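You operate a simulated robot arm through the tools that you are given. There is no shell and no other tool.

Carry out the task below with a simulated robot arm. There is one attempt and no reset: what you move stays moved.

JOB
Drain the parts washer's dirty water, then refill between Min and Max.
Fine: drain it empty; shut the drain lever before you fill, and the fill lever at the end; don't start it.

It is judged by the outcome, as a careful person would: the job done as asked, and still so three seconds after it is handed in. It fails if anything else is knocked over, pushed out of place, dropped, spilled or broken.

ROBOT AND FRAMES
A 7-joint arm with a two-finger parallel gripper, fixed in place. Base frame: the origin is at the foot of the arm, x ahead of it, y to its left, z up. Units: m, degrees, N and s.
With the tool pointing down near the work surface it reaches from about 0.14 to 0.66 m from the base axis. Its first joint turns from -66.0 to 66.0 degrees. Payload 2.4 kg.
The tool frame sits at the grasp point between the pads (the TCP): z along the fingers, y along the line on which they close. The tips reach 0.03 m beyond it. Largest opening 0.094 m; finger width 0.028, thickness 0.01; the body of the gripper, 0.05 by 0.096 m, starts 0.055 m behind the TCP.
Orientation is that of the tool frame in the base frame, as a unit quaternion [w, x, y, z]. With the fingers straight down and closing along the base's y, the tool's x points along the base's -x, its y along +y and its z along -z.

CONTROLS
- The arm moves only by the tool servo_tool. Its argument "targets" is a list of rows, each an object of numbers (a shift or turn left out is 0, a gripper value left out holds the last): "x", "y", "z": the shift along the base's x, y, z in units of 25 mm (1.0 is 25 mm); "wx", "wy", "wz": the turn, a rotation vector about the base's x, y, z in units of 4 degrees (1.0 is 4 degrees); "fingers": the finger opening in m, from 0 to 0.094. In form: [{"x": .., "y": .., "z": .., "wx": .., "wy": .., "wz": .., "fingers": ..}, ...]. A call has 1 to 20 rows; each row shifts and turns the commanded pose from where the row before left it. A call with a number of a shift or a turn outside -1 to 1 is refused whole. A row lasts 0.2 s, in which the tool goes at most 0.05 m and 8.6 degrees; a call with a longer step from one row to the next is refused whole, and so is a gripper value outside its range. A pose out of reach is approached as far as the arm can. The call stops where the force on the tool passes 80 N (or 10 N more than at its start, if that is more) or the arm is blocked; 0.2 s more then pass. Each finger travels about 0.153 m/s and halts on what it meets, pressing with about 44 N; the grip force reading is that of the motor and also rises with nothing between the fingers. The clock runs only during rows and for 0.2 s after the last one: add rows that do not move to give the fingers time. It gives the time, the measured TCP pose, the force on the tool (base axes), the opening and the grip force at its end, in the units of the frame above (readings bear some noise), with the torque about the TCP (base axes, N m) and any sound that the robot's microphone picked up, and new pictures: "views" is both (left out), scene, wrist or none.
- Cameras (640 x 400 px; columns grow to the right, rows downward): "scene" is fixed at [0.0194, 0.4655, 1.4363]; the picture's right is [-0.88, -0.47, 0.00], its down [-0.31, 0.58, -0.76] and it looks along [0.35, -0.67, -0.65] (base axes); focal length 214 px, centre (320, 200). "wrist" rides on the gripper at [0.076, 0.014, -0.103] in the tool frame; the picture's right is [-0.18, 0.98, 0.00], its down [-0.75, -0.14, -0.64] and it looks along [-0.63, -0.12, 0.77] (tool axes); focal length 243 px, centre (320, 200). There is no depth. A picture from a camera that has moved, and an enlarged one, comes with that camera's place and axes in the base frame and with its lens.
- inspect(camera, box): a new picture of the part [left, top, right, bottom] of that camera's present view, enlarged. The clock stands still meanwhile.
- finish_job(): hands the job in; it is judged then, once.

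Nothing tells you positions but the pictures and the camera data. Unless the task says otherwise, let go and move clear before handing in.

The tools are called after "Emit:" as a command line: name --argument value ..., lists and objects as JSON in quotes. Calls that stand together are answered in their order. servo_tool: Moves the arm, as the interface text tells. Its arguments: {"type":"object","properties":{"targets":{"type":"array","items":{"type":"object","properties":{"x":{"type":"number"},"y":{"type":"number"},"z":{"type":"number"},"wx":{"type":"number"},"wy":{"type":"number"},"wz":{"type":"number"},"fingers":{"type":"number"}}}},"views":{"type":"string","enum":["both","scene","wrist","none"]}},"required":["targets"]} The other tools are called the same way: inspect (camera, box) takes an enlarged picture of a part of a camera's view; finish_job () hands the job in.

At the start:

```text
time: 0.0
ee_pos: [0.3672, -0.0799, 1.3029]
tcp_rot: [0.0, 0.0, 1.0, 0.001]
contact_force: [-0.1, 0.0, -0.4]
moment: [-0.01, 0.05, 0.02]
opening: 0.094
grasp_force: 0.0
```

scene: 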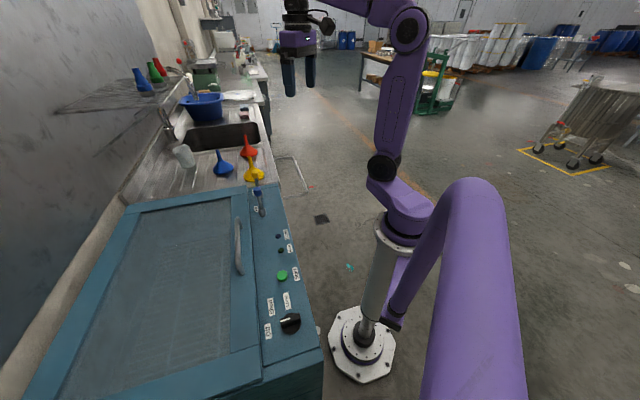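
wrist: 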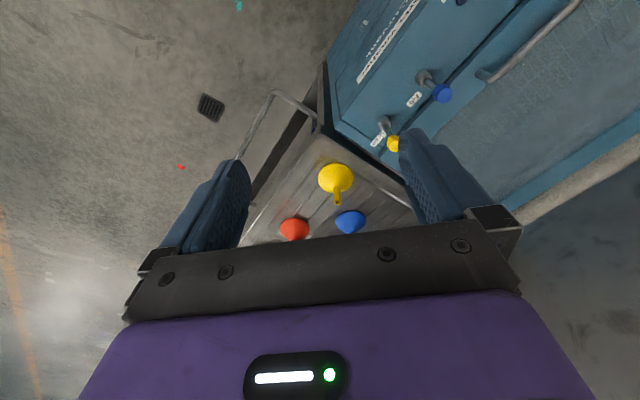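

I see a teal parts washer to the left of the arm with knobs/buttons on its panel, and on its far side what look like a blue and a yellow lever. I'll zoom into both cameras to read the labels before moving anything.

Emit:
inspect --camera "wrist" --box '[320, 0, 520, 180]'

Emit:
inspect --camera "scene" --box '[230, 170, 330, 270]'

Emit:
inspect --camera "scene" --box '[230, 250, 340, 370]'

Emit:
inspect --camera "scene" --box '[120, 100, 300, 230]'

```text
2.22 times, centred on (420, 90) of wrist
camera zoom: at [0.2917, -0.0657, 1.4056], right [0.18, 0.98, 0.0], down [0.75, -0.14, 0.64], along [0.63, -0.12, -0.77], focal length 539 px, centre (98, 444)
```

zoom: 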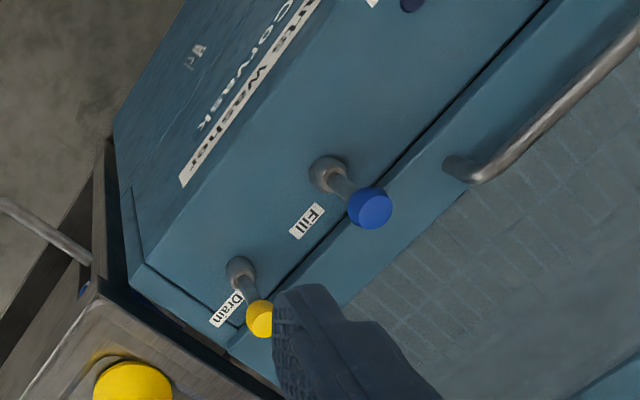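

```text
4.00 times, centred on (280, 220) of scene
camera zoom: at [0.0194, 0.4655, 1.4363], right [-0.88, -0.47, 0.0], down [-0.31, 0.58, -0.76], along [0.35, -0.67, -0.65], focal length 858 px, centre (480, 120)
```

zoom: 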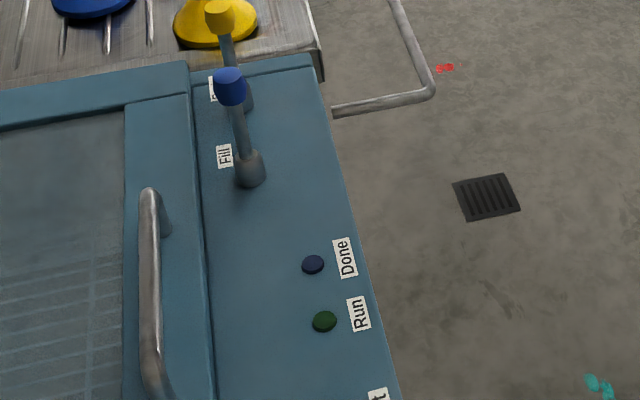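

```text
3.33 times, centred on (285, 310) of scene
camera zoom: at [0.0194, 0.4655, 1.4363], right [-0.88, -0.47, 0.0], down [-0.31, 0.58, -0.76], along [0.35, -0.67, -0.65], focal length 715 px, centre (437, -167)
```

zoom: 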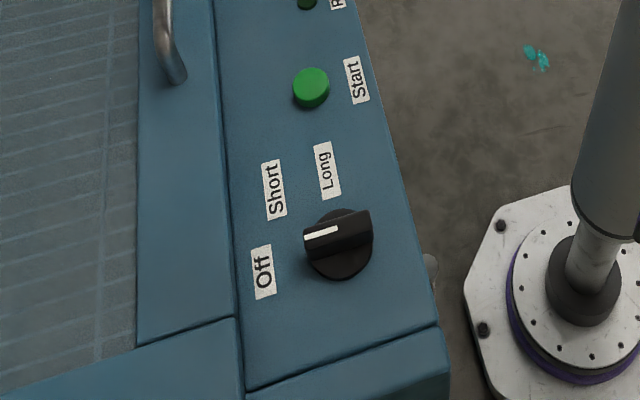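

```text
3.08 times, centred on (210, 165) of scene
camera zoom: at [0.0194, 0.4655, 1.4363], right [-0.88, -0.47, 0.0], down [-0.31, 0.58, -0.76], along [0.35, -0.67, -0.65], focal length 660 px, centre (658, 308)
```

zoom: 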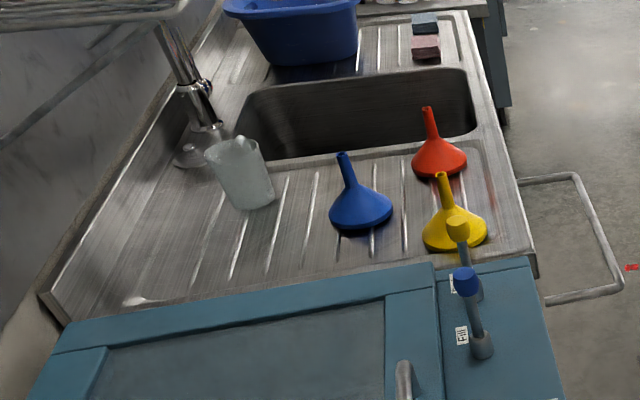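

The washer's top panel has two upright levers: the blue-knobbed "Fill" near (0.43, 0.09, 1.02) and the yellow-knobbed "Drain" near (0.50, 0.02, 1.02). I haven't found the Min/Max gauge yet, so I'll turn the wrist camera toward the washer to look for it.

Emit:
servo_tool --targets '[{"wz": 1, "x": -0.3}, {"wz": 1, "x": -0.3}, {"wz": 1, "x": -0.3}, {"wz": 1, "x": -0.3}, {"wz": 1, "x": -0.3}, {"wz": 1, "x": -0.3}, {"wz": 1, "x": -0.3}, {"wz": 1, "x": -0.3}, {"wz": 1, "x": -0.3}, {"wz": 1, "x": -0.3}, {"wz": 1, "x": -0.3}, {}]' --views "both"

```text
time: 2.6
ee_pos: [0.2834, -0.0793, 1.3047]
tcp_rot: [0.0, -0.376, 0.927, -0.001]
contact_force: [-0.6, -0.8, 0.4]
moment: [0.0, 0.01, 0.03]
opening: 0.0941
grasp_force: 0.0
camera wrist: at [0.2207, -0.1227, 1.4057], right [-0.55, 0.83, 0.0], down [0.64, 0.42, 0.64], along [0.54, 0.35, -0.77], focal length 243 px, centre (320, 200)
```

scene: 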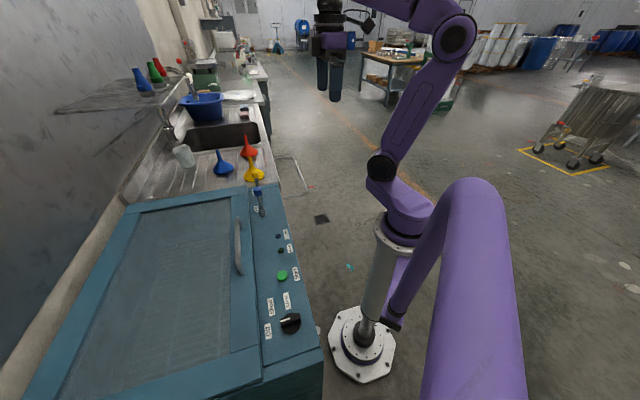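
wrist: 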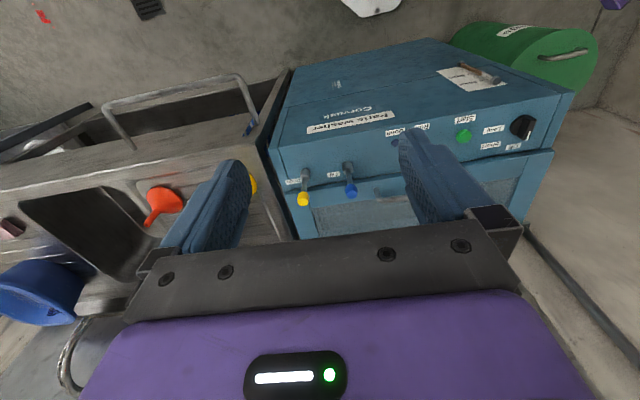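

The washer's front face is now visible (this camera's picture is upside down), and it has a white plate with a tube that could be the level gauge. I'll zoom in on that and on the panel.

Emit:
inspect --camera "wrist" --box '[420, 40, 540, 115]'

Emit:
inspect --camera "wrist" --box '[270, 90, 430, 220]'

Emit:
inspect --camera "wrist" --box '[440, 90, 580, 240]'

```text
5.33 times, centred on (480, 78) of wrist
camera zoom: at [0.2207, -0.1227, 1.4057], right [-0.55, 0.83, 0.0], down [0.64, 0.42, 0.64], along [0.54, 0.35, -0.77], focal length 1294 px, centre (-533, 853)
```

zoom: 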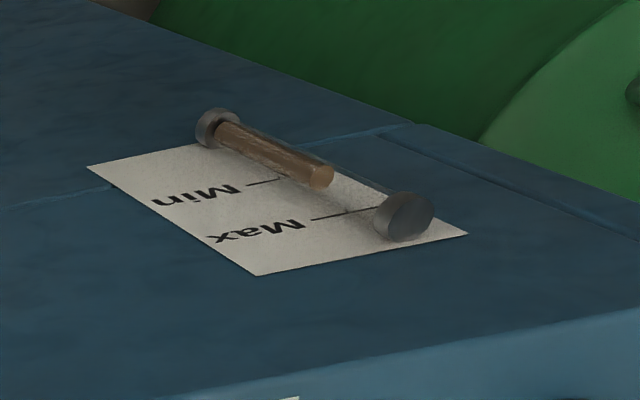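

```text
3.08 times, centred on (350, 155) of wrist
camera zoom: at [0.2207, -0.1227, 1.4057], right [-0.55, 0.83, 0.0], down [0.64, 0.42, 0.64], along [0.54, 0.35, -0.77], focal length 746 px, centre (228, 338)
```

zoom: 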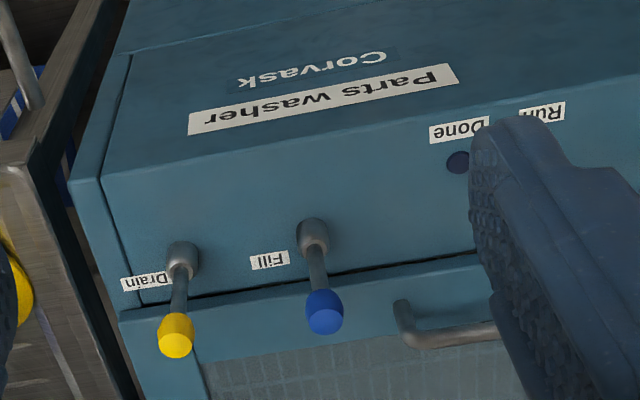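

```text
2.67 times, centred on (510, 165) of wrist
camera zoom: at [0.2207, -0.1227, 1.4057], right [-0.55, 0.83, 0.0], down [0.64, 0.42, 0.64], along [0.54, 0.35, -0.77], focal length 647 px, centre (-187, 293)
```

zoom: 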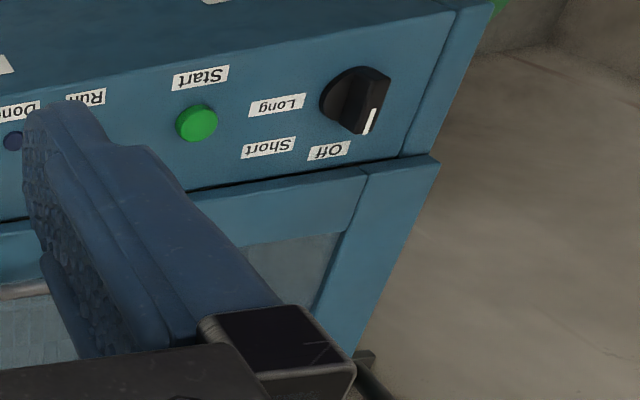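

The sight glass on the front shows brown water about midway between Min and Max, the cycle knob points to Off, and both levers stand upright. I'll move the wrist camera closer to the levers to see how they pivot.

Emit:
servo_tool --targets '[{"x": 0.2, "y": 0.4, "z": -0.7}, {"x": 0.2, "y": 0.4, "z": -0.7}, {"x": 0.2, "y": 0.4, "z": -0.7}, {"x": 0.2, "y": 0.4, "z": -0.7}, {"x": 0.2, "y": 0.4, "z": -0.7}, {"x": 0.2, "y": 0.4, "z": -0.7}, {"x": 0.2, "y": 0.4, "z": -0.7}, {"x": 0.2, "y": 0.4, "z": -0.7}, {"x": 0.2, "y": 0.4, "z": -0.7}, {}]' --views "both"

```text
time: 4.8
ee_pos: [0.3275, 0.0095, 1.1457]
tcp_rot: [0.0, -0.374, 0.927, 0.0]
contact_force: [0.5, 0.1, 0.3]
moment: [-0.02, 0.0, 0.0]
opening: 0.0939
grasp_force: 0.1
camera wrist: at [0.2652, -0.0329, 1.2472], right [-0.55, 0.84, 0.0], down [0.64, 0.42, 0.64], along [0.54, 0.35, -0.77], focal length 243 px, centre (320, 200)
```

scene: 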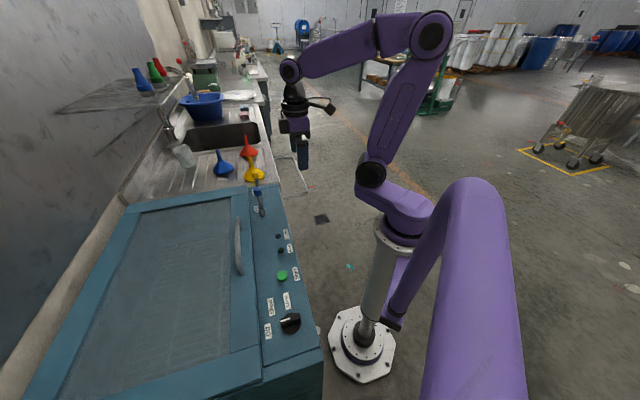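
wrist: 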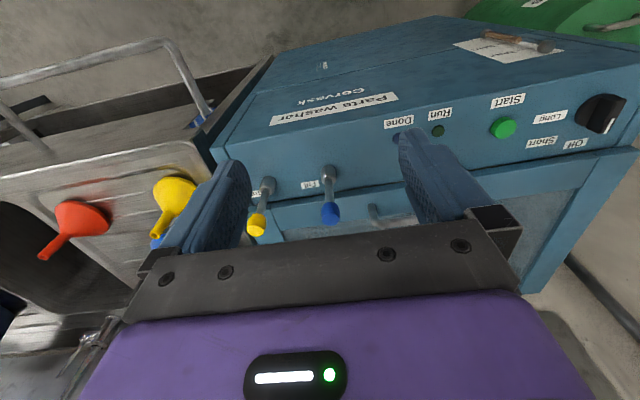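

Emit:
inspect --camera "wrist" --box '[235, 145, 395, 245]'

Emit:
inspect --camera "wrist" --box '[440, 10, 600, 110]'

Emit:
inspect --camera "scene" --box '[240, 175, 290, 225]'

```text
4.00 times, centred on (315, 195) of wrist
camera zoom: at [0.2652, -0.0329, 1.2472], right [-0.55, 0.84, 0.0], down [0.64, 0.42, 0.64], along [0.54, 0.35, -0.77], focal length 970 px, centre (340, 220)
```

zoom: 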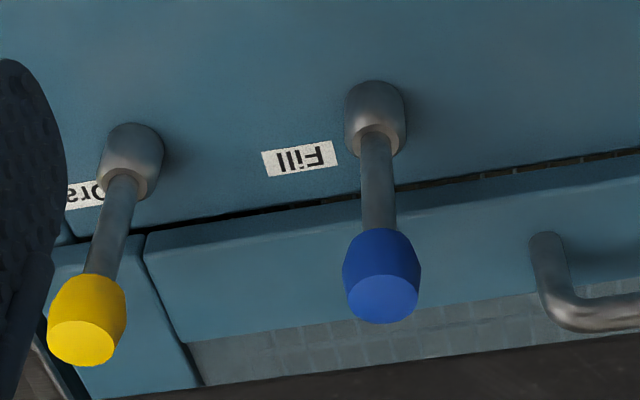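

```text
4.00 times, centred on (520, 60) of wrist
camera zoom: at [0.2652, -0.0329, 1.2472], right [-0.55, 0.84, 0.0], down [0.64, 0.42, 0.64], along [0.54, 0.35, -0.77], focal length 970 px, centre (-480, 760)
```

zoom: 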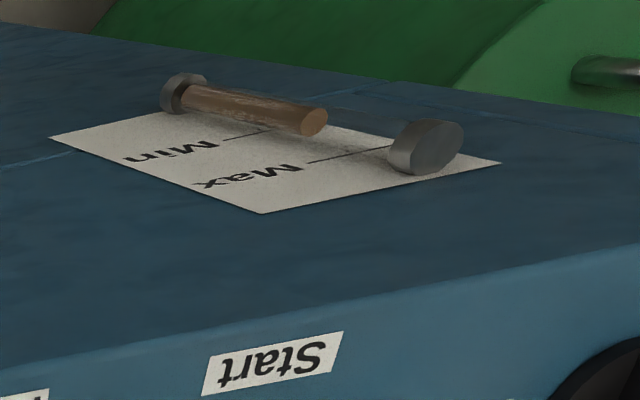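

```text
8.00 times, centred on (265, 200) of scene
camera zoom: at [0.0194, 0.4655, 1.4363], right [-0.88, -0.47, 0.0], down [-0.31, 0.58, -0.76], along [0.35, -0.67, -0.65], focal length 1716 px, centre (760, 200)
```

zoom: 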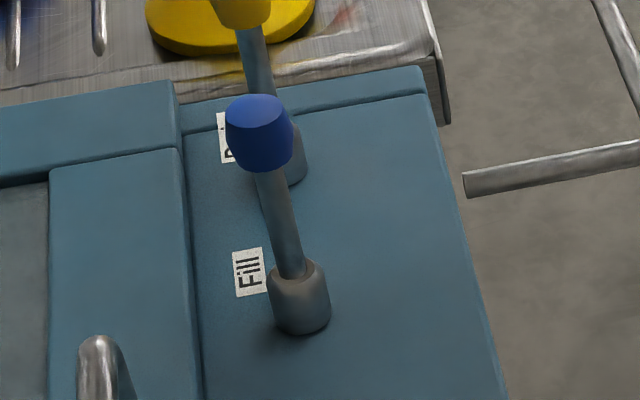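

The levers are vertical sticks, Fill at about (0.434, 0.092) and Drain at about (0.506, 0.022), and the gauge is on the front face near (0.12, 0.31, 0.70). I'll now hover above the yellow Drain knob, keeping the fingers closing parallel to the panel.

Emit:
servo_tool --targets '[{"x": 0.8, "y": 0.06, "fingers": 0.07}, {"x": 0.8, "y": 0.06}, {"x": 0.8, "y": 0.06}, {"x": 0.8, "y": 0.06}, {"x": 0.8, "y": 0.06}, {"x": 0.8, "y": 0.06}, {"x": 0.8, "y": 0.06}, {"x": 0.8, "y": 0.06}, {"x": 0.74, "y": 0.02}, {}]' --views "both"

```text
time: 7.0
ee_pos: [0.5072, 0.0232, 1.1452]
tcp_rot: [-0.001, -0.375, 0.927, -0.001]
contact_force: [0.2, 0.3, 0.4]
moment: [0.01, -0.03, -0.05]
opening: 0.0698
grasp_force: 0.1
camera wrist: at [0.4443, -0.0195, 1.2475], right [-0.55, 0.83, 0.0], down [0.64, 0.42, 0.64], along [0.54, 0.35, -0.77], focal length 243 px, centre (320, 200)
```

scene: 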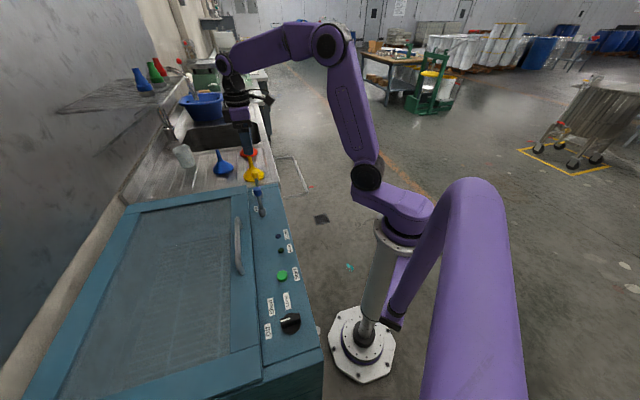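
wrist: 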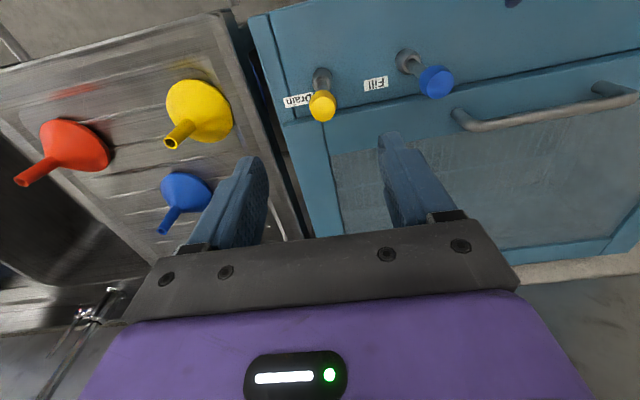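

The fingers are centred over the Drain knob at about (0.508, 0.024), and the funnels are well clear. I'll lower straight down around the knob and grip it lightly.

Emit:
servo_tool --targets '[{"z": -0.9}, {"z": -0.9}, {"z": -0.9}, {"z": -0.9}, {"z": -0.9}, {"z": -0.4}, {}, {"fingers": 0.0}, {"fingers": 0.0}, {"fingers": 0.0}]' --views "both"

```text
time: 9.2
ee_pos: [0.5059, 0.0236, 1.0227]
tcp_rot: [-0.003, -0.375, 0.927, 0.001]
contact_force: [-19.0, 15.6, 2.7]
moment: [0.06, 0.13, 0.06]
opening: 0.0252
grasp_force: 44.7
camera wrist: at [0.4429, -0.0181, 1.126], right [-0.55, 0.83, 0.0], down [0.64, 0.42, 0.64], along [0.53, 0.36, -0.77], focal length 243 px, centre (320, 200)
```

scene: 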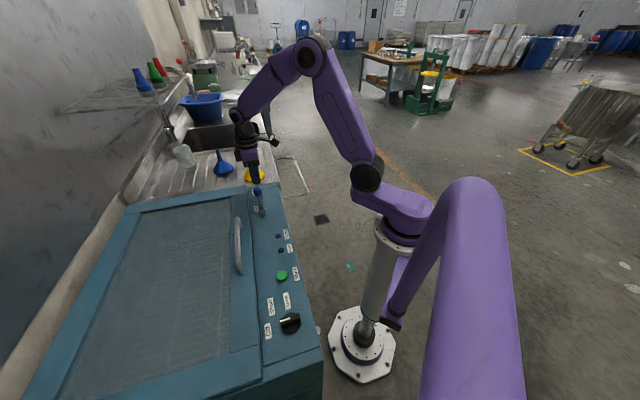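
wrist: 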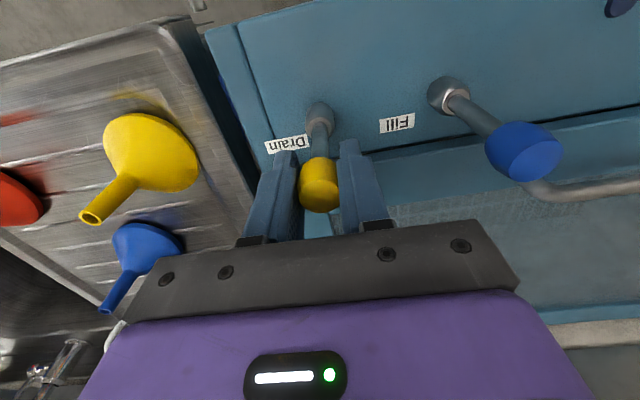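

The knob is held (opening 25 mm), and the sideways force suggests the lever is stiff along the panel. I'll try a small pull toward the front and read the force.

Emit:
servo_tool --targets '[{"x": -0.15, "y": -0.15}, {"x": -0.15, "y": -0.15}, {"x": -0.15, "y": -0.15}, {}]' --views "wrist"

```text
time: 10.2
ee_pos: [0.4952, 0.0143, 1.0223]
tcp_rot: [0.0, -0.376, 0.927, 0.002]
contact_force: [-5.6, 28.7, -13.8]
moment: [0.92, -0.83, 0.0]
opening: 0.0254
grasp_force: 44.6
camera wrist: at [0.4327, -0.0282, 1.1252], right [-0.55, 0.83, 0.0], down [0.64, 0.42, 0.64], along [0.53, 0.36, -0.77], focal length 243 px, centre (320, 200)
```

wrist: 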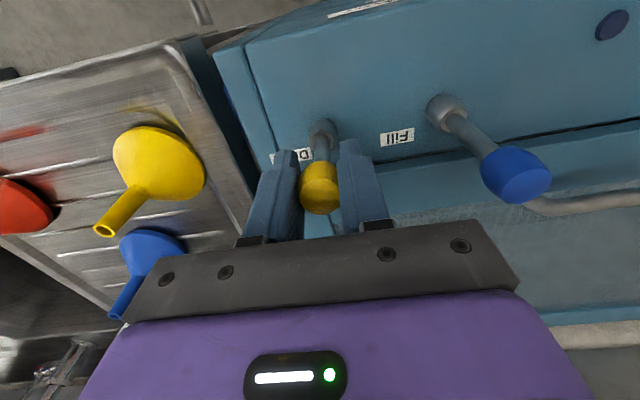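

The knob moved with the gripper, so the lever tilts toward the operator with modest resistance. I'll keep pulling along its arc in small steps.

Emit:
servo_tool --targets '[{"x": -0.19, "y": -0.19, "z": -0.07}, {"x": -0.19, "y": -0.19, "z": -0.09}, {"x": -0.19, "y": -0.19, "z": -0.12}, {}]' --views "both"

```text
time: 11.2
ee_pos: [0.4797, -0.0012, 1.0178]
tcp_rot: [0.0, -0.376, 0.927, 0.001]
contact_force: [-17.4, 24.9, 28.0]
moment: [1.07, -0.84, 0.1]
opening: 0.0258
grasp_force: 45.2
camera wrist: at [0.4165, -0.044, 1.1195], right [-0.55, 0.83, 0.0], down [0.64, 0.42, 0.64], along [0.54, 0.36, -0.77], focal length 243 px, centre (320, 200)
```

scene: 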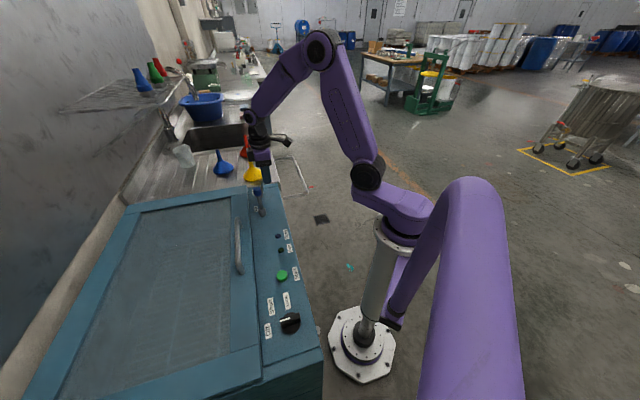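
wrist: 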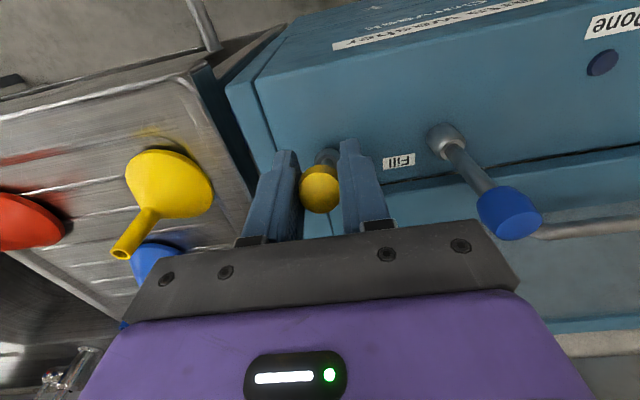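

The Drain lever is tilting toward the front with little resistance and no sound so far. I'll keep following the arc.

Emit:
servo_tool --targets '[{"x": -0.19, "y": -0.19, "z": -0.08}, {"x": -0.19, "y": -0.19, "z": -0.13}, {"x": -0.19, "y": -0.19, "z": -0.17}, {}]' --views "both"

```text
time: 12.2
ee_pos: [0.4671, -0.0139, 1.0057]
tcp_rot: [0.001, -0.375, 0.927, 0.0]
contact_force: [3.2, 30.0, -9.2]
moment: [0.86, -0.9, 0.09]
opening: 0.0257
grasp_force: 45.0
camera wrist: at [0.4037, -0.0567, 1.1085], right [-0.55, 0.83, 0.0], down [0.64, 0.42, 0.64], along [0.54, 0.36, -0.77], focal length 243 px, centre (320, 200)
```

scene: 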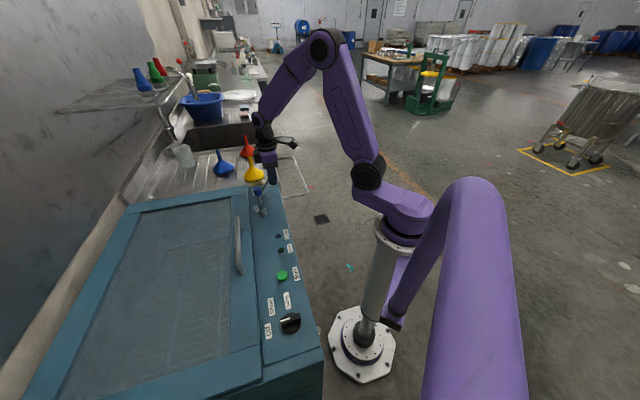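
wrist: 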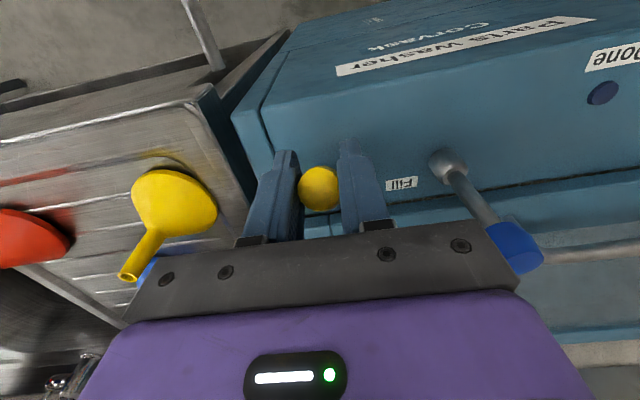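

The lever is now about 38° forward with the resistance rising slightly. I'll go a little further to find the end stop.

Emit:
servo_tool --targets '[{"x": -0.14, "y": -0.14, "z": -0.16}, {"x": -0.14, "y": -0.14, "z": -0.18}, {}]' --views "wrist"

```text
time: 13.0
ee_pos: [0.4579, -0.0203, 0.9994]
tcp_rot: [0.0, -0.375, 0.927, 0.001]
contact_force: [-1.1, 29.3, 0.9]
moment: [0.98, -0.98, 0.15]
opening: 0.0255
grasp_force: 45.1
camera wrist: at [0.3965, -0.064, 1.1009], right [-0.55, 0.83, 0.0], down [0.64, 0.42, 0.64], along [0.54, 0.36, -0.77], focal length 243 px, centre (320, 200)
```

wrist: 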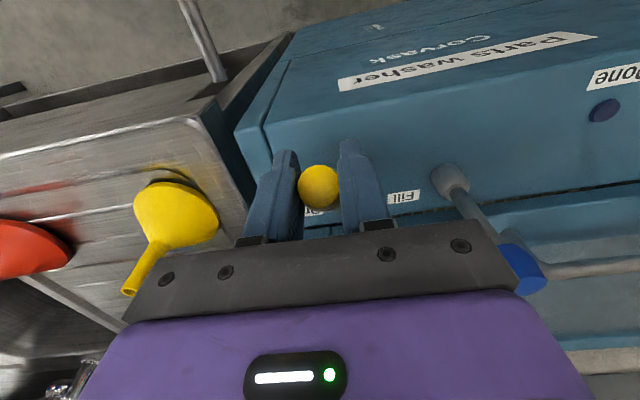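

Still moving freely at roughly 41°, with no stop yet. I'll continue along the arc.

Emit:
servo_tool --targets '[{"x": -0.13, "y": -0.13, "z": -0.2}, {"x": -0.12, "y": -0.12, "z": -0.22}, {}]' --views "wrist"

```text
time: 13.8
ee_pos: [0.4548, -0.027, 0.9897]
tcp_rot: [0.004, -0.377, 0.926, -0.001]
contact_force: [-5.8, 34.3, 48.1]
moment: [0.53, -0.2, 0.09]
opening: 0.026
grasp_force: 44.9
camera wrist: at [0.3907, -0.0694, 1.092], right [-0.55, 0.83, 0.0], down [0.63, 0.42, 0.65], along [0.54, 0.36, -0.76], focal length 243 px, centre (320, 200)
```

wrist: 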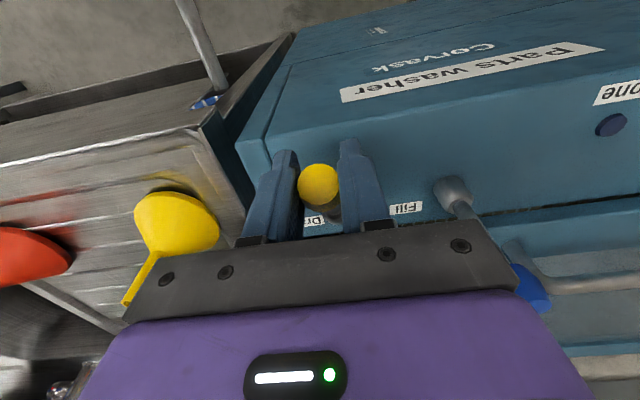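

The resistance jumped to about 50 N along the arc at roughly 45°, so this is most likely the open stop. I'll release, lift straight up, and move back to where the wrist camera sees the gauge.

Emit:
servo_tool --targets '[{"z": 0.12, "fingers": 0.06}, {"fingers": 0.06}, {"z": 0.9}, {"z": 1}, {"z": 1}, {"z": 1}, {"z": 1}, {"x": -0.9, "y": 0.2, "z": 0.25}, {"x": -0.9, "y": 0.2, "z": 0.25}, {"x": -0.9, "y": 0.2, "z": 0.25}, {"x": -0.9, "y": 0.2, "z": 0.25}, {"x": -0.9, "y": 0.2, "z": 0.25}, {"x": -0.9, "y": 0.2, "z": 0.25}, {"x": -0.9, "y": 0.2, "z": 0.25}, {"x": -0.9, "y": 0.2, "z": 0.25}, {"x": -0.9, "y": 0.2, "z": 0.25}, {"x": -0.9, "y": 0.2, "z": 0.25}]' --views "both"

```text
time: 17.4
ee_pos: [0.2293, 0.0193, 1.1759]
tcp_rot: [0.0, -0.374, 0.927, 0.0]
contact_force: [-0.3, -1.4, 0.1]
moment: [-0.04, -0.03, 0.01]
opening: 0.06
grasp_force: 0.0
camera wrist: at [0.1657, -0.0232, 1.2781], right [-0.55, 0.84, 0.0], down [0.64, 0.42, 0.64], along [0.54, 0.35, -0.77], focal length 243 px, centre (320, 200)
```

scene: 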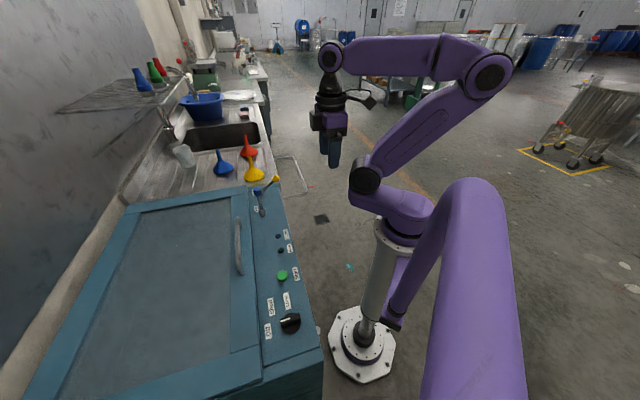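
wrist: 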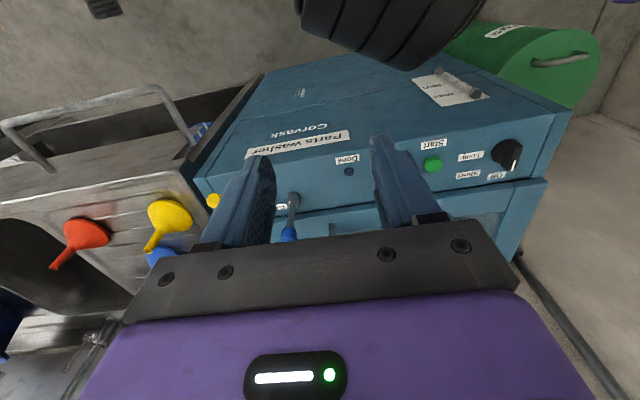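

Emit:
inspect --camera "wrist" --box '[400, 55, 520, 130]'

Emit:
inspect --camera "scene" --box '[235, 165, 295, 225]'

Emit:
inspect --camera "wrist" --box '[300, 0, 640, 110]'

```text
5.33 times, centred on (460, 92) of wrist
camera zoom: at [0.1657, -0.0232, 1.2781], right [-0.55, 0.84, 0.0], down [0.64, 0.42, 0.64], along [0.54, 0.35, -0.77], focal length 1294 px, centre (-427, 773)
```

zoom: 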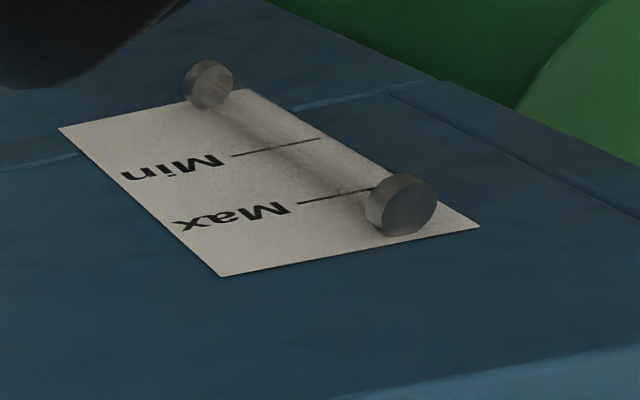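

```text
6.67 times, centred on (265, 195) of scene
camera zoom: at [0.0194, 0.4655, 1.4363], right [-0.88, -0.47, 0.0], down [-0.31, 0.58, -0.76], along [0.35, -0.67, -0.65], focal length 1430 px, centre (687, 233)
```

zoom: 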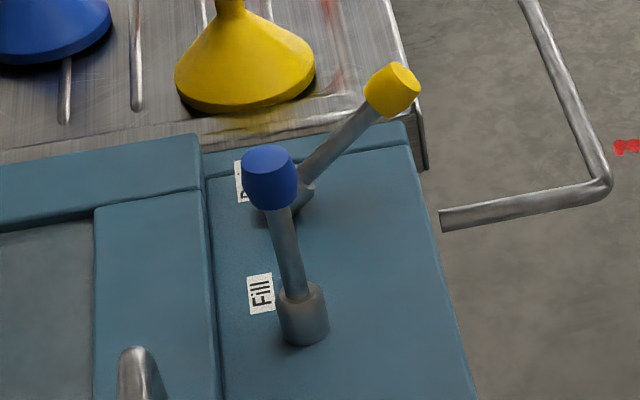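

```text
1.88 times, centred on (470, 55) of wrist
camera zoom: at [0.1657, -0.0232, 1.2781], right [-0.55, 0.84, 0.0], down [0.64, 0.42, 0.64], along [0.54, 0.35, -0.77], focal length 457 px, centre (38, 473)
```

zoom: 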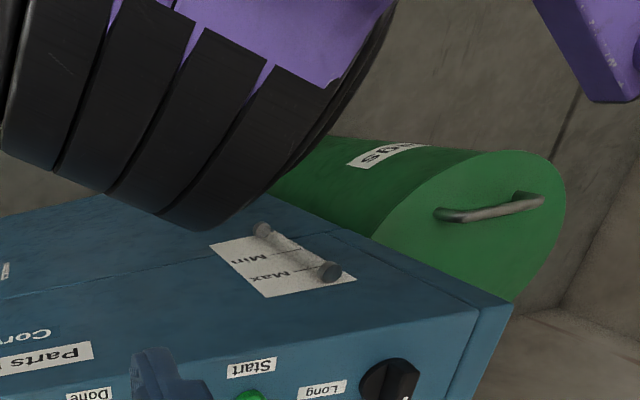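

The sight glass is now empty, and the Drain lever stays forward by itself. The tank may hold water below the glass, so I'll wait longer with the drain open and check the window and drum label.

Emit:
servo_tool --targets '[{}, {}, {}, {}, {}, {}, {}, {}, {}, {}, {}, {}, {}, {}, {}, {}, {}, {}, {}, {}]' --views "both"

Emit:
inspect --camera "scene" --box '[30, 190, 250, 400]'

Emit:
inspect --camera "wrist" --box '[440, 10, 620, 110]'

```text
time: 21.6
ee_pos: [0.2299, 0.0182, 1.1766]
tcp_rot: [0.0, -0.375, 0.927, 0.0]
contact_force: [0.8, -0.9, -0.2]
moment: [0.01, 0.02, 0.01]
opening: 0.0601
grasp_force: 0.2
camera wrist: at [0.166, -0.0232, 1.2781], right [-0.55, 0.83, 0.0], down [0.64, 0.42, 0.64], along [0.54, 0.35, -0.77], focal length 243 px, centre (320, 200)
```

scene: 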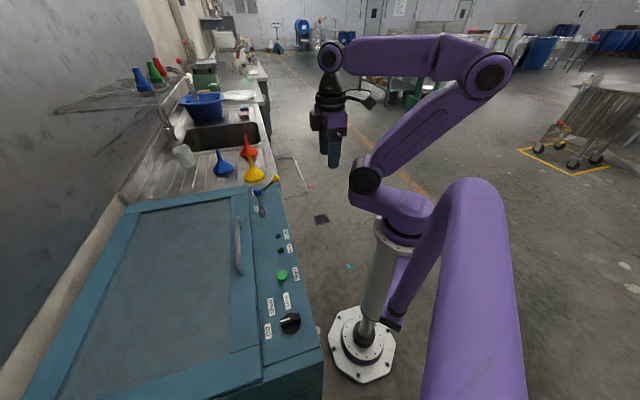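
wrist: 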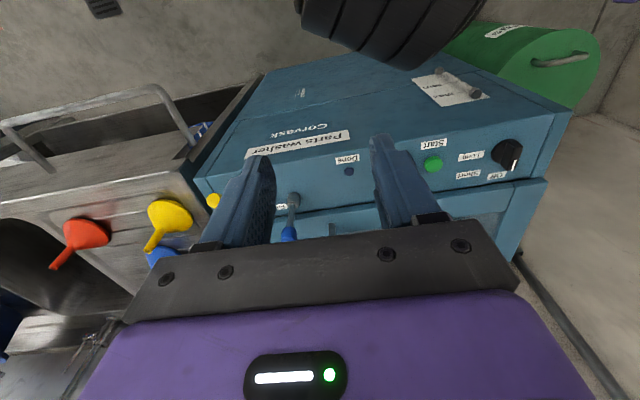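

```text
1.90 times, centred on (140, 295) of scene
camera zoom: at [0.0194, 0.4655, 1.4363], right [-0.88, -0.47, 0.0], down [-0.31, 0.58, -0.76], along [0.35, -0.67, -0.65], focal length 408 px, centre (663, 19)
```

zoom: 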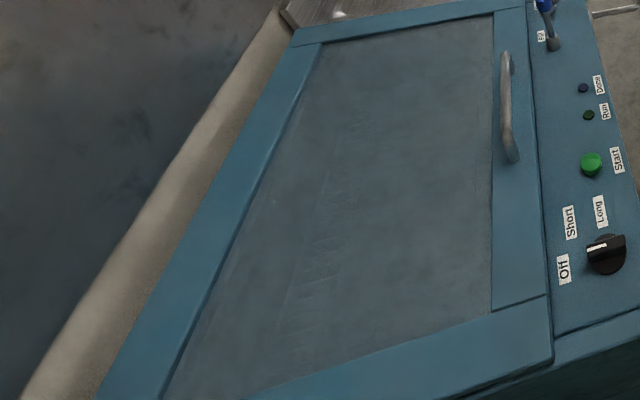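

```text
3.56 times, centred on (530, 60) of wrist
camera zoom: at [0.166, -0.0232, 1.2781], right [-0.55, 0.83, 0.0], down [0.64, 0.42, 0.64], along [0.54, 0.35, -0.77], focal length 863 px, centre (-427, 698)
```

zoom: 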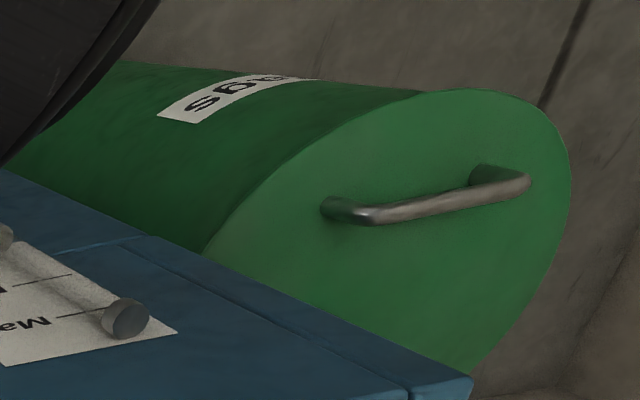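

The glass still reads empty (the green drum is just a rag bin). I'll let it drain for a few more seconds to be sure the tank is empty below the glass too.

Emit:
servo_tool --targets '[{}, {}, {}, {}, {}, {}, {}, {}, {}, {}, {}, {}, {}, {}, {}, {}, {}, {}, {}, {}]' --views "none"

Emit:
servo_tool --targets '[{}, {}, {}, {}, {}, {}, {}, {}, {}, {}, {}, {}, {}, {}, {}, {}, {}, {}, {}, {}]' --views "both"

Emit:
inspect --camera "wrist" --box '[400, 55, 520, 130]'

Emit:
inspect --camera "scene" --box '[30, 190, 250, 400]'

```text
time: 25.8
ee_pos: [0.2297, 0.0195, 1.1772]
tcp_rot: [0.0, -0.374, 0.927, 0.0]
contact_force: [0.3, 0.2, -0.3]
moment: [0.03, 0.01, 0.02]
opening: 0.0601
grasp_force: 0.1
```

```text
time: 30.0
ee_pos: [0.2284, 0.0186, 1.1757]
tcp_rot: [0.0, -0.375, 0.927, 0.0]
contact_force: [-0.1, -0.1, -0.1]
moment: [0.0, -0.02, 0.02]
opening: 0.0599
grasp_force: 0.1
camera wrist: at [0.166, -0.0232, 1.2781], right [-0.55, 0.83, 0.0], down [0.64, 0.42, 0.64], along [0.54, 0.35, -0.77], focal length 243 px, centre (320, 200)
```

scene: 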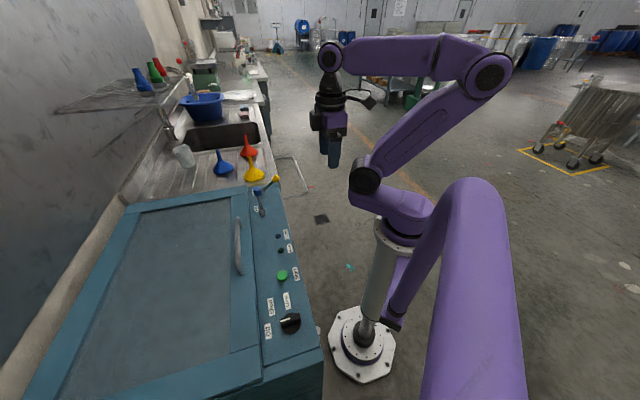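
wrist: 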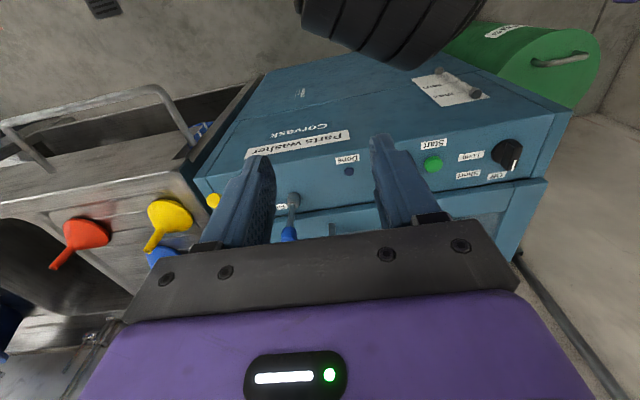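

```text
5.33 times, centred on (460, 92) of wrist
camera zoom: at [0.166, -0.0232, 1.2781], right [-0.55, 0.83, 0.0], down [0.64, 0.42, 0.64], along [0.54, 0.35, -0.77], focal length 1294 px, centre (-427, 773)
```

zoom: 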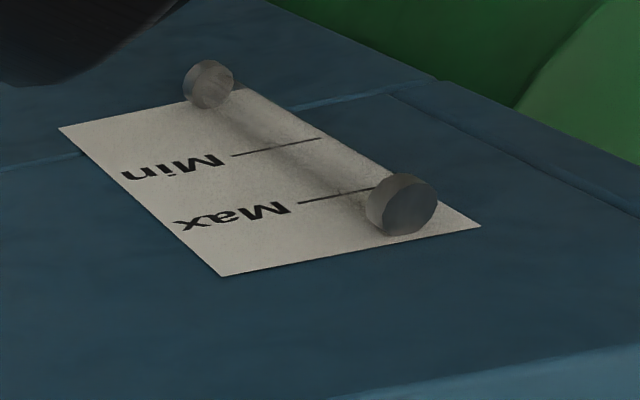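

```text
1.90 times, centred on (140, 295) of scene
camera zoom: at [0.0194, 0.4655, 1.4363], right [-0.88, -0.47, 0.0], down [-0.31, 0.58, -0.76], along [0.35, -0.67, -0.65], focal length 408 px, centre (663, 19)
```

zoom: 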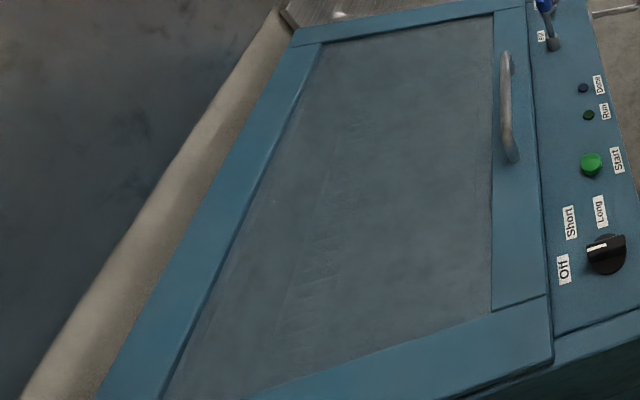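

The gauge has stayed empty for over 12 s, so the tank is drained. I'll go back above the tilted yellow knob at about (0.458, -0.027, 0.99) and lower the open fingers around it to shut the drain.

Emit:
servo_tool --targets '[{"x": 0.83, "y": -0.165, "z": -0.18}, {"x": 0.83, "y": -0.165, "z": -0.18}, {"x": 0.83, "y": -0.165, "z": -0.18}, {"x": 0.83, "y": -0.165, "z": -0.18}, {"x": 0.83, "y": -0.165, "z": -0.18}, {"x": 0.83, "y": -0.165, "z": -0.18}, {"x": 0.83, "y": -0.165, "z": -0.18}, {"x": 0.83, "y": -0.165, "z": -0.18}, {"x": 0.83, "y": -0.165, "z": -0.18}, {"x": 0.83, "y": -0.165, "z": -0.18}, {"x": 0.83, "y": -0.165, "z": -0.18}, {}]' --views "wrist"

```text
time: 32.6
ee_pos: [0.4591, -0.027, 1.1285]
tcp_rot: [-0.001, -0.375, 0.927, 0.0]
contact_force: [0.5, 0.0, -1.4]
moment: [-0.03, 0.0, 0.0]
opening: 0.0601
grasp_force: 0.0
camera wrist: at [0.3956, -0.0689, 1.2304], right [-0.55, 0.83, 0.0], down [0.64, 0.42, 0.64], along [0.54, 0.35, -0.77], focal length 243 px, centre (320, 200)
```

wrist: 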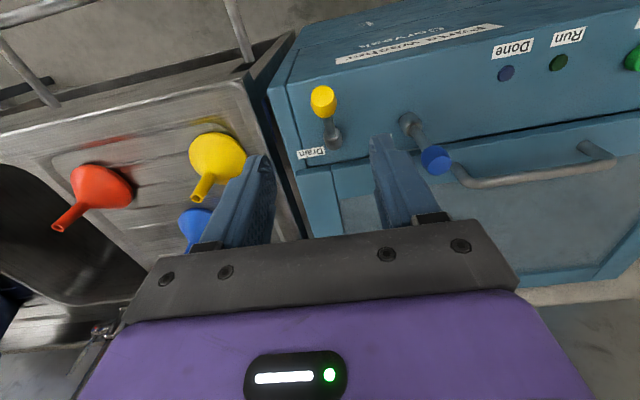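

The knob is right beneath the fingers. I'll lower, grip it, and check before pushing the lever back.

Emit:
servo_tool --targets '[{"y": 0.06, "z": -0.9}, {"z": -0.9}, {"z": -0.9}, {"z": -0.9}, {"z": -0.9}, {"z": -0.85}, {}, {"fingers": 0.0}, {"fingers": 0.0}, {"fingers": 0.0}]' --views "wrist"

```text
time: 34.8
ee_pos: [0.4574, -0.0233, 0.9913]
tcp_rot: [-0.001, -0.374, 0.928, 0.0]
contact_force: [-5.6, 6.3, -2.1]
moment: [-0.05, 0.09, -0.04]
opening: 0.0251
grasp_force: 44.9
camera wrist: at [0.394, -0.0663, 1.094], right [-0.55, 0.83, 0.0], down [0.64, 0.42, 0.64], along [0.53, 0.35, -0.77], focal length 243 px, centre (320, 200)
```

wrist: 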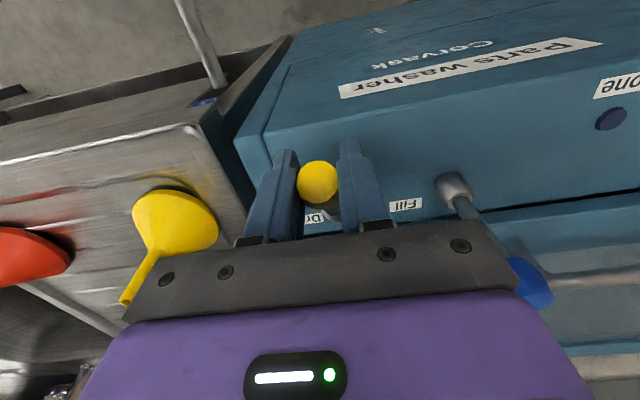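

Gripped with low forces. I'll push the Drain lever back along its 0.10 m arc, first part now.

Emit:
servo_tool --targets '[{"x": 0.178, "y": 0.184, "z": 0.236}, {"x": 0.192, "y": 0.198, "z": 0.212}, {"x": 0.206, "y": 0.212, "z": 0.188}, {"x": 0.215, "y": 0.221, "z": 0.16}, {"x": 0.226, "y": 0.232, "z": 0.132}, {}]' --views "wrist"

```text
time: 36.2
ee_pos: [0.4812, 0.0005, 1.0155]
tcp_rot: [-0.002, -0.374, 0.927, 0.0]
contact_force: [-10.2, -7.7, -6.8]
moment: [-0.84, 0.97, -0.03]
opening: 0.0257
grasp_force: 45.1
camera wrist: at [0.419, -0.0413, 1.1181], right [-0.55, 0.84, 0.0], down [0.64, 0.42, 0.64], along [0.53, 0.35, -0.77], focal length 243 px, centre (320, 200)
```

wrist: 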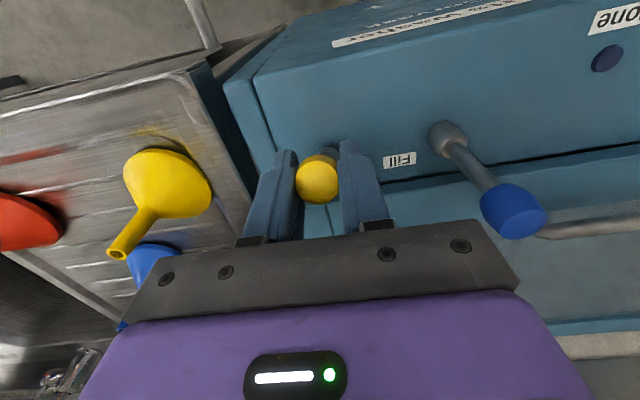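

Emit:
servo_tool --targets '[{"x": 0.231, "y": 0.238, "z": 0.09}, {"x": 0.237, "y": 0.244, "z": 0.06}, {"x": 0.243, "y": 0.25, "z": 0.035}, {"x": 0.243, "y": 0.25, "z": 0.01}, {}]' --views "wrist"

```text
time: 37.4
ee_pos: [0.5074, 0.0263, 1.0217]
tcp_rot: [-0.001, -0.375, 0.927, 0.0]
contact_force: [-13.6, -7.5, 17.9]
moment: [-0.96, 1.02, -0.04]
opening: 0.025
grasp_force: 44.3
camera wrist: at [0.4438, -0.0165, 1.1239], right [-0.55, 0.83, 0.0], down [0.64, 0.42, 0.64], along [0.53, 0.35, -0.77], focal length 243 px, centre (320, 200)
```

wrist: 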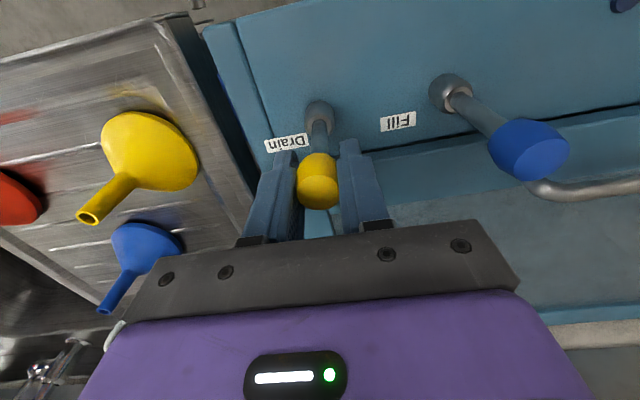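

The lever is back at its original upright place, and the view matches the starting one. I'll press a few millimetres more to confirm it is against its shut stop.

Emit:
servo_tool --targets '[{"x": 0.1, "y": 0.1}, {"x": 0.06, "y": 0.06}, {}]' --views "none"

```text
time: 38.2
ee_pos: [0.509, 0.0277, 1.0215]
tcp_rot: [-0.004, -0.374, 0.928, 0.001]
contact_force: [-29.3, -15.3, 35.4]
moment: [-0.92, 0.87, 0.0]
opening: 0.0252
grasp_force: 44.9
```

The force climbed while the knob barely moved, so the Drain lever is at its shut stop. I'll ease off, release, lift and move back toward the gauge view to confirm.

Emit:
servo_tool --targets '[{"x": -0.14, "y": -0.14}, {"fingers": 0.06}, {"fingers": 0.06}, {"z": 0.9}, {"z": 1}, {"z": 1}, {"z": 1}, {"z": 0.8}, {"x": -0.7, "y": 0.5}, {"x": -0.7, "y": 0.5}, {"x": -0.7, "y": 0.5}, {"x": -0.7, "y": 0.5}, {}]' --views "both"

Emit:
inspect --camera "scene" --box '[235, 165, 295, 225]'

```text
time: 41.0
ee_pos: [0.4385, 0.0773, 1.1385]
tcp_rot: [0.0, -0.374, 0.927, 0.0]
contact_force: [0.4, -1.0, 0.5]
moment: [0.02, 0.02, -0.01]
opening: 0.0601
grasp_force: 0.0
camera wrist: at [0.3746, 0.0338, 1.241], right [-0.55, 0.84, 0.0], down [0.64, 0.42, 0.64], along [0.54, 0.35, -0.77], focal length 243 px, centre (320, 200)
```

scene: 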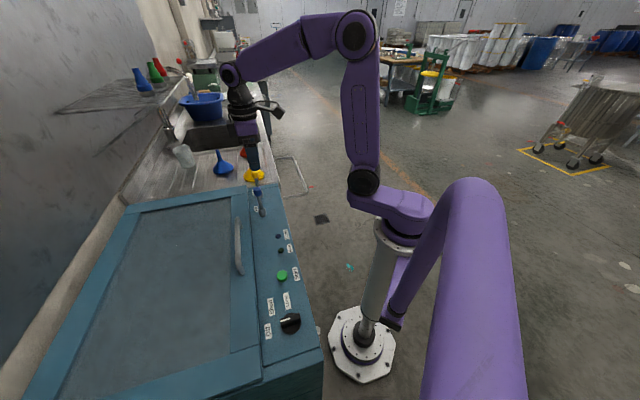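
wrist: 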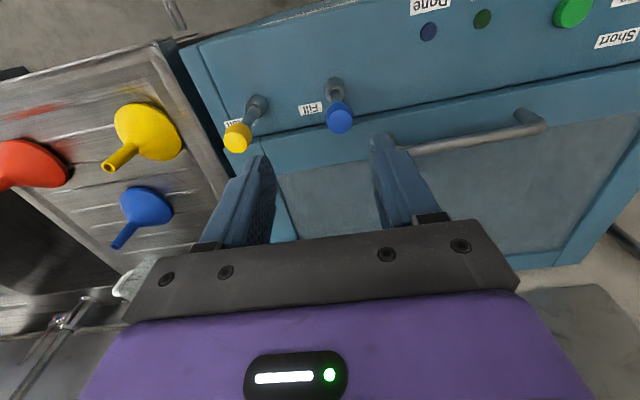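

```text
6.67 times, centred on (265, 195) of scene
camera zoom: at [0.0194, 0.4655, 1.4363], right [-0.88, -0.47, 0.0], down [-0.31, 0.58, -0.76], along [0.35, -0.67, -0.65], focal length 1430 px, centre (687, 233)
```

zoom: 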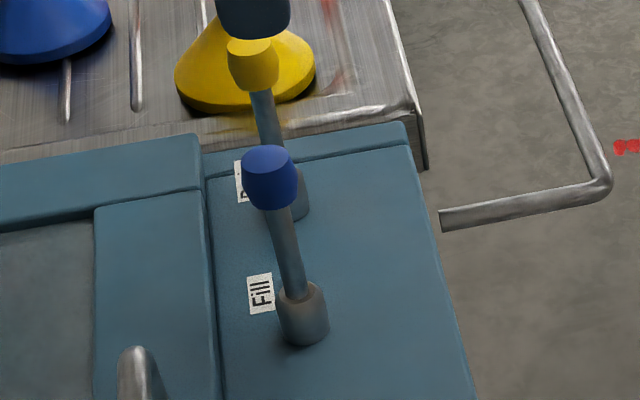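

The Drain lever stands upright and parallel to Fill again, so it is shut. I'll move over the blue Fill knob at about (0.434, 0.093), lower and grip it.

Emit:
servo_tool --targets '[{"x": -0.18, "y": 0.64}, {}, {"z": -0.9}, {"z": -0.9}, {"z": -0.9}, {"z": -0.9}, {"z": -0.9}, {"z": -0.15}, {}, {"fingers": 0.0}, {"fingers": 0.0}, {"fingers": 0.0}]' --views "both"

```text
time: 43.6
ee_pos: [0.4327, 0.093, 1.0202]
tcp_rot: [-0.001, -0.375, 0.927, 0.001]
contact_force: [-9.6, 14.3, -5.9]
moment: [0.21, -0.12, 0.18]
opening: 0.0256
grasp_force: 44.9
camera wrist: at [0.3696, 0.0506, 1.1234], right [-0.55, 0.83, 0.0], down [0.64, 0.42, 0.64], along [0.53, 0.35, -0.77], focal length 243 px, centre (320, 200)
```

scene: 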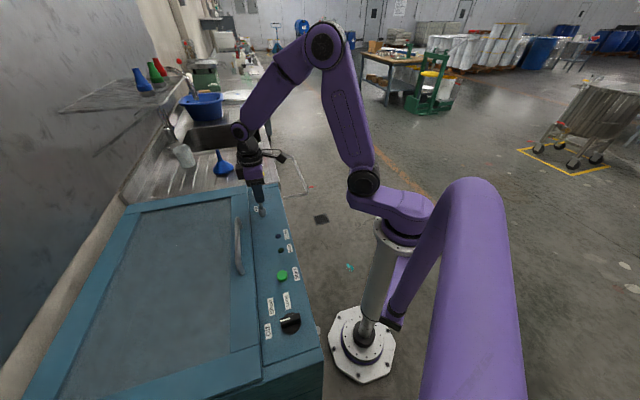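
wrist: 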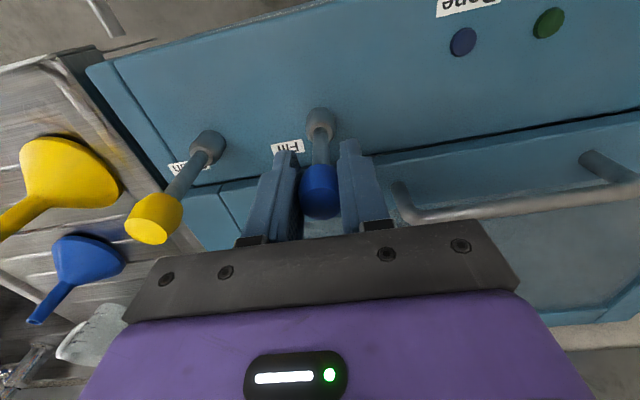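

The Fill knob is gripped upright. Before opening it, I'll release and turn the gripper about 16° around the knob so the wrist camera can watch the gauge while I work the lever.

Emit:
servo_tool --targets '[{"fingers": 0.06}, {"fingers": 0.06}, {"wz": 1}, {"wz": 1}, {"wz": 1}, {"wz": 1}, {}, {"fingers": 0.0}, {"fingers": 0.0}, {"fingers": 0.0}]' --views "wrist"

```text
time: 45.8
ee_pos: [0.4336, 0.0931, 1.0215]
tcp_rot: [-0.001, -0.5, 0.866, -0.001]
contact_force: [-3.1, 5.2, 2.2]
moment: [0.11, 0.01, 0.14]
opening: 0.0251
grasp_force: 45.1
camera wrist: at [0.3843, 0.034, 1.1236], right [-0.76, 0.65, 0.0], down [0.5, 0.58, 0.64], along [0.42, 0.49, -0.77], focal length 243 px, centre (320, 200)
```

wrist: 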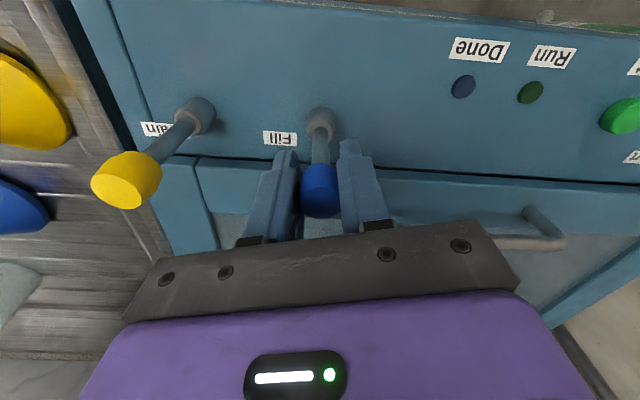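

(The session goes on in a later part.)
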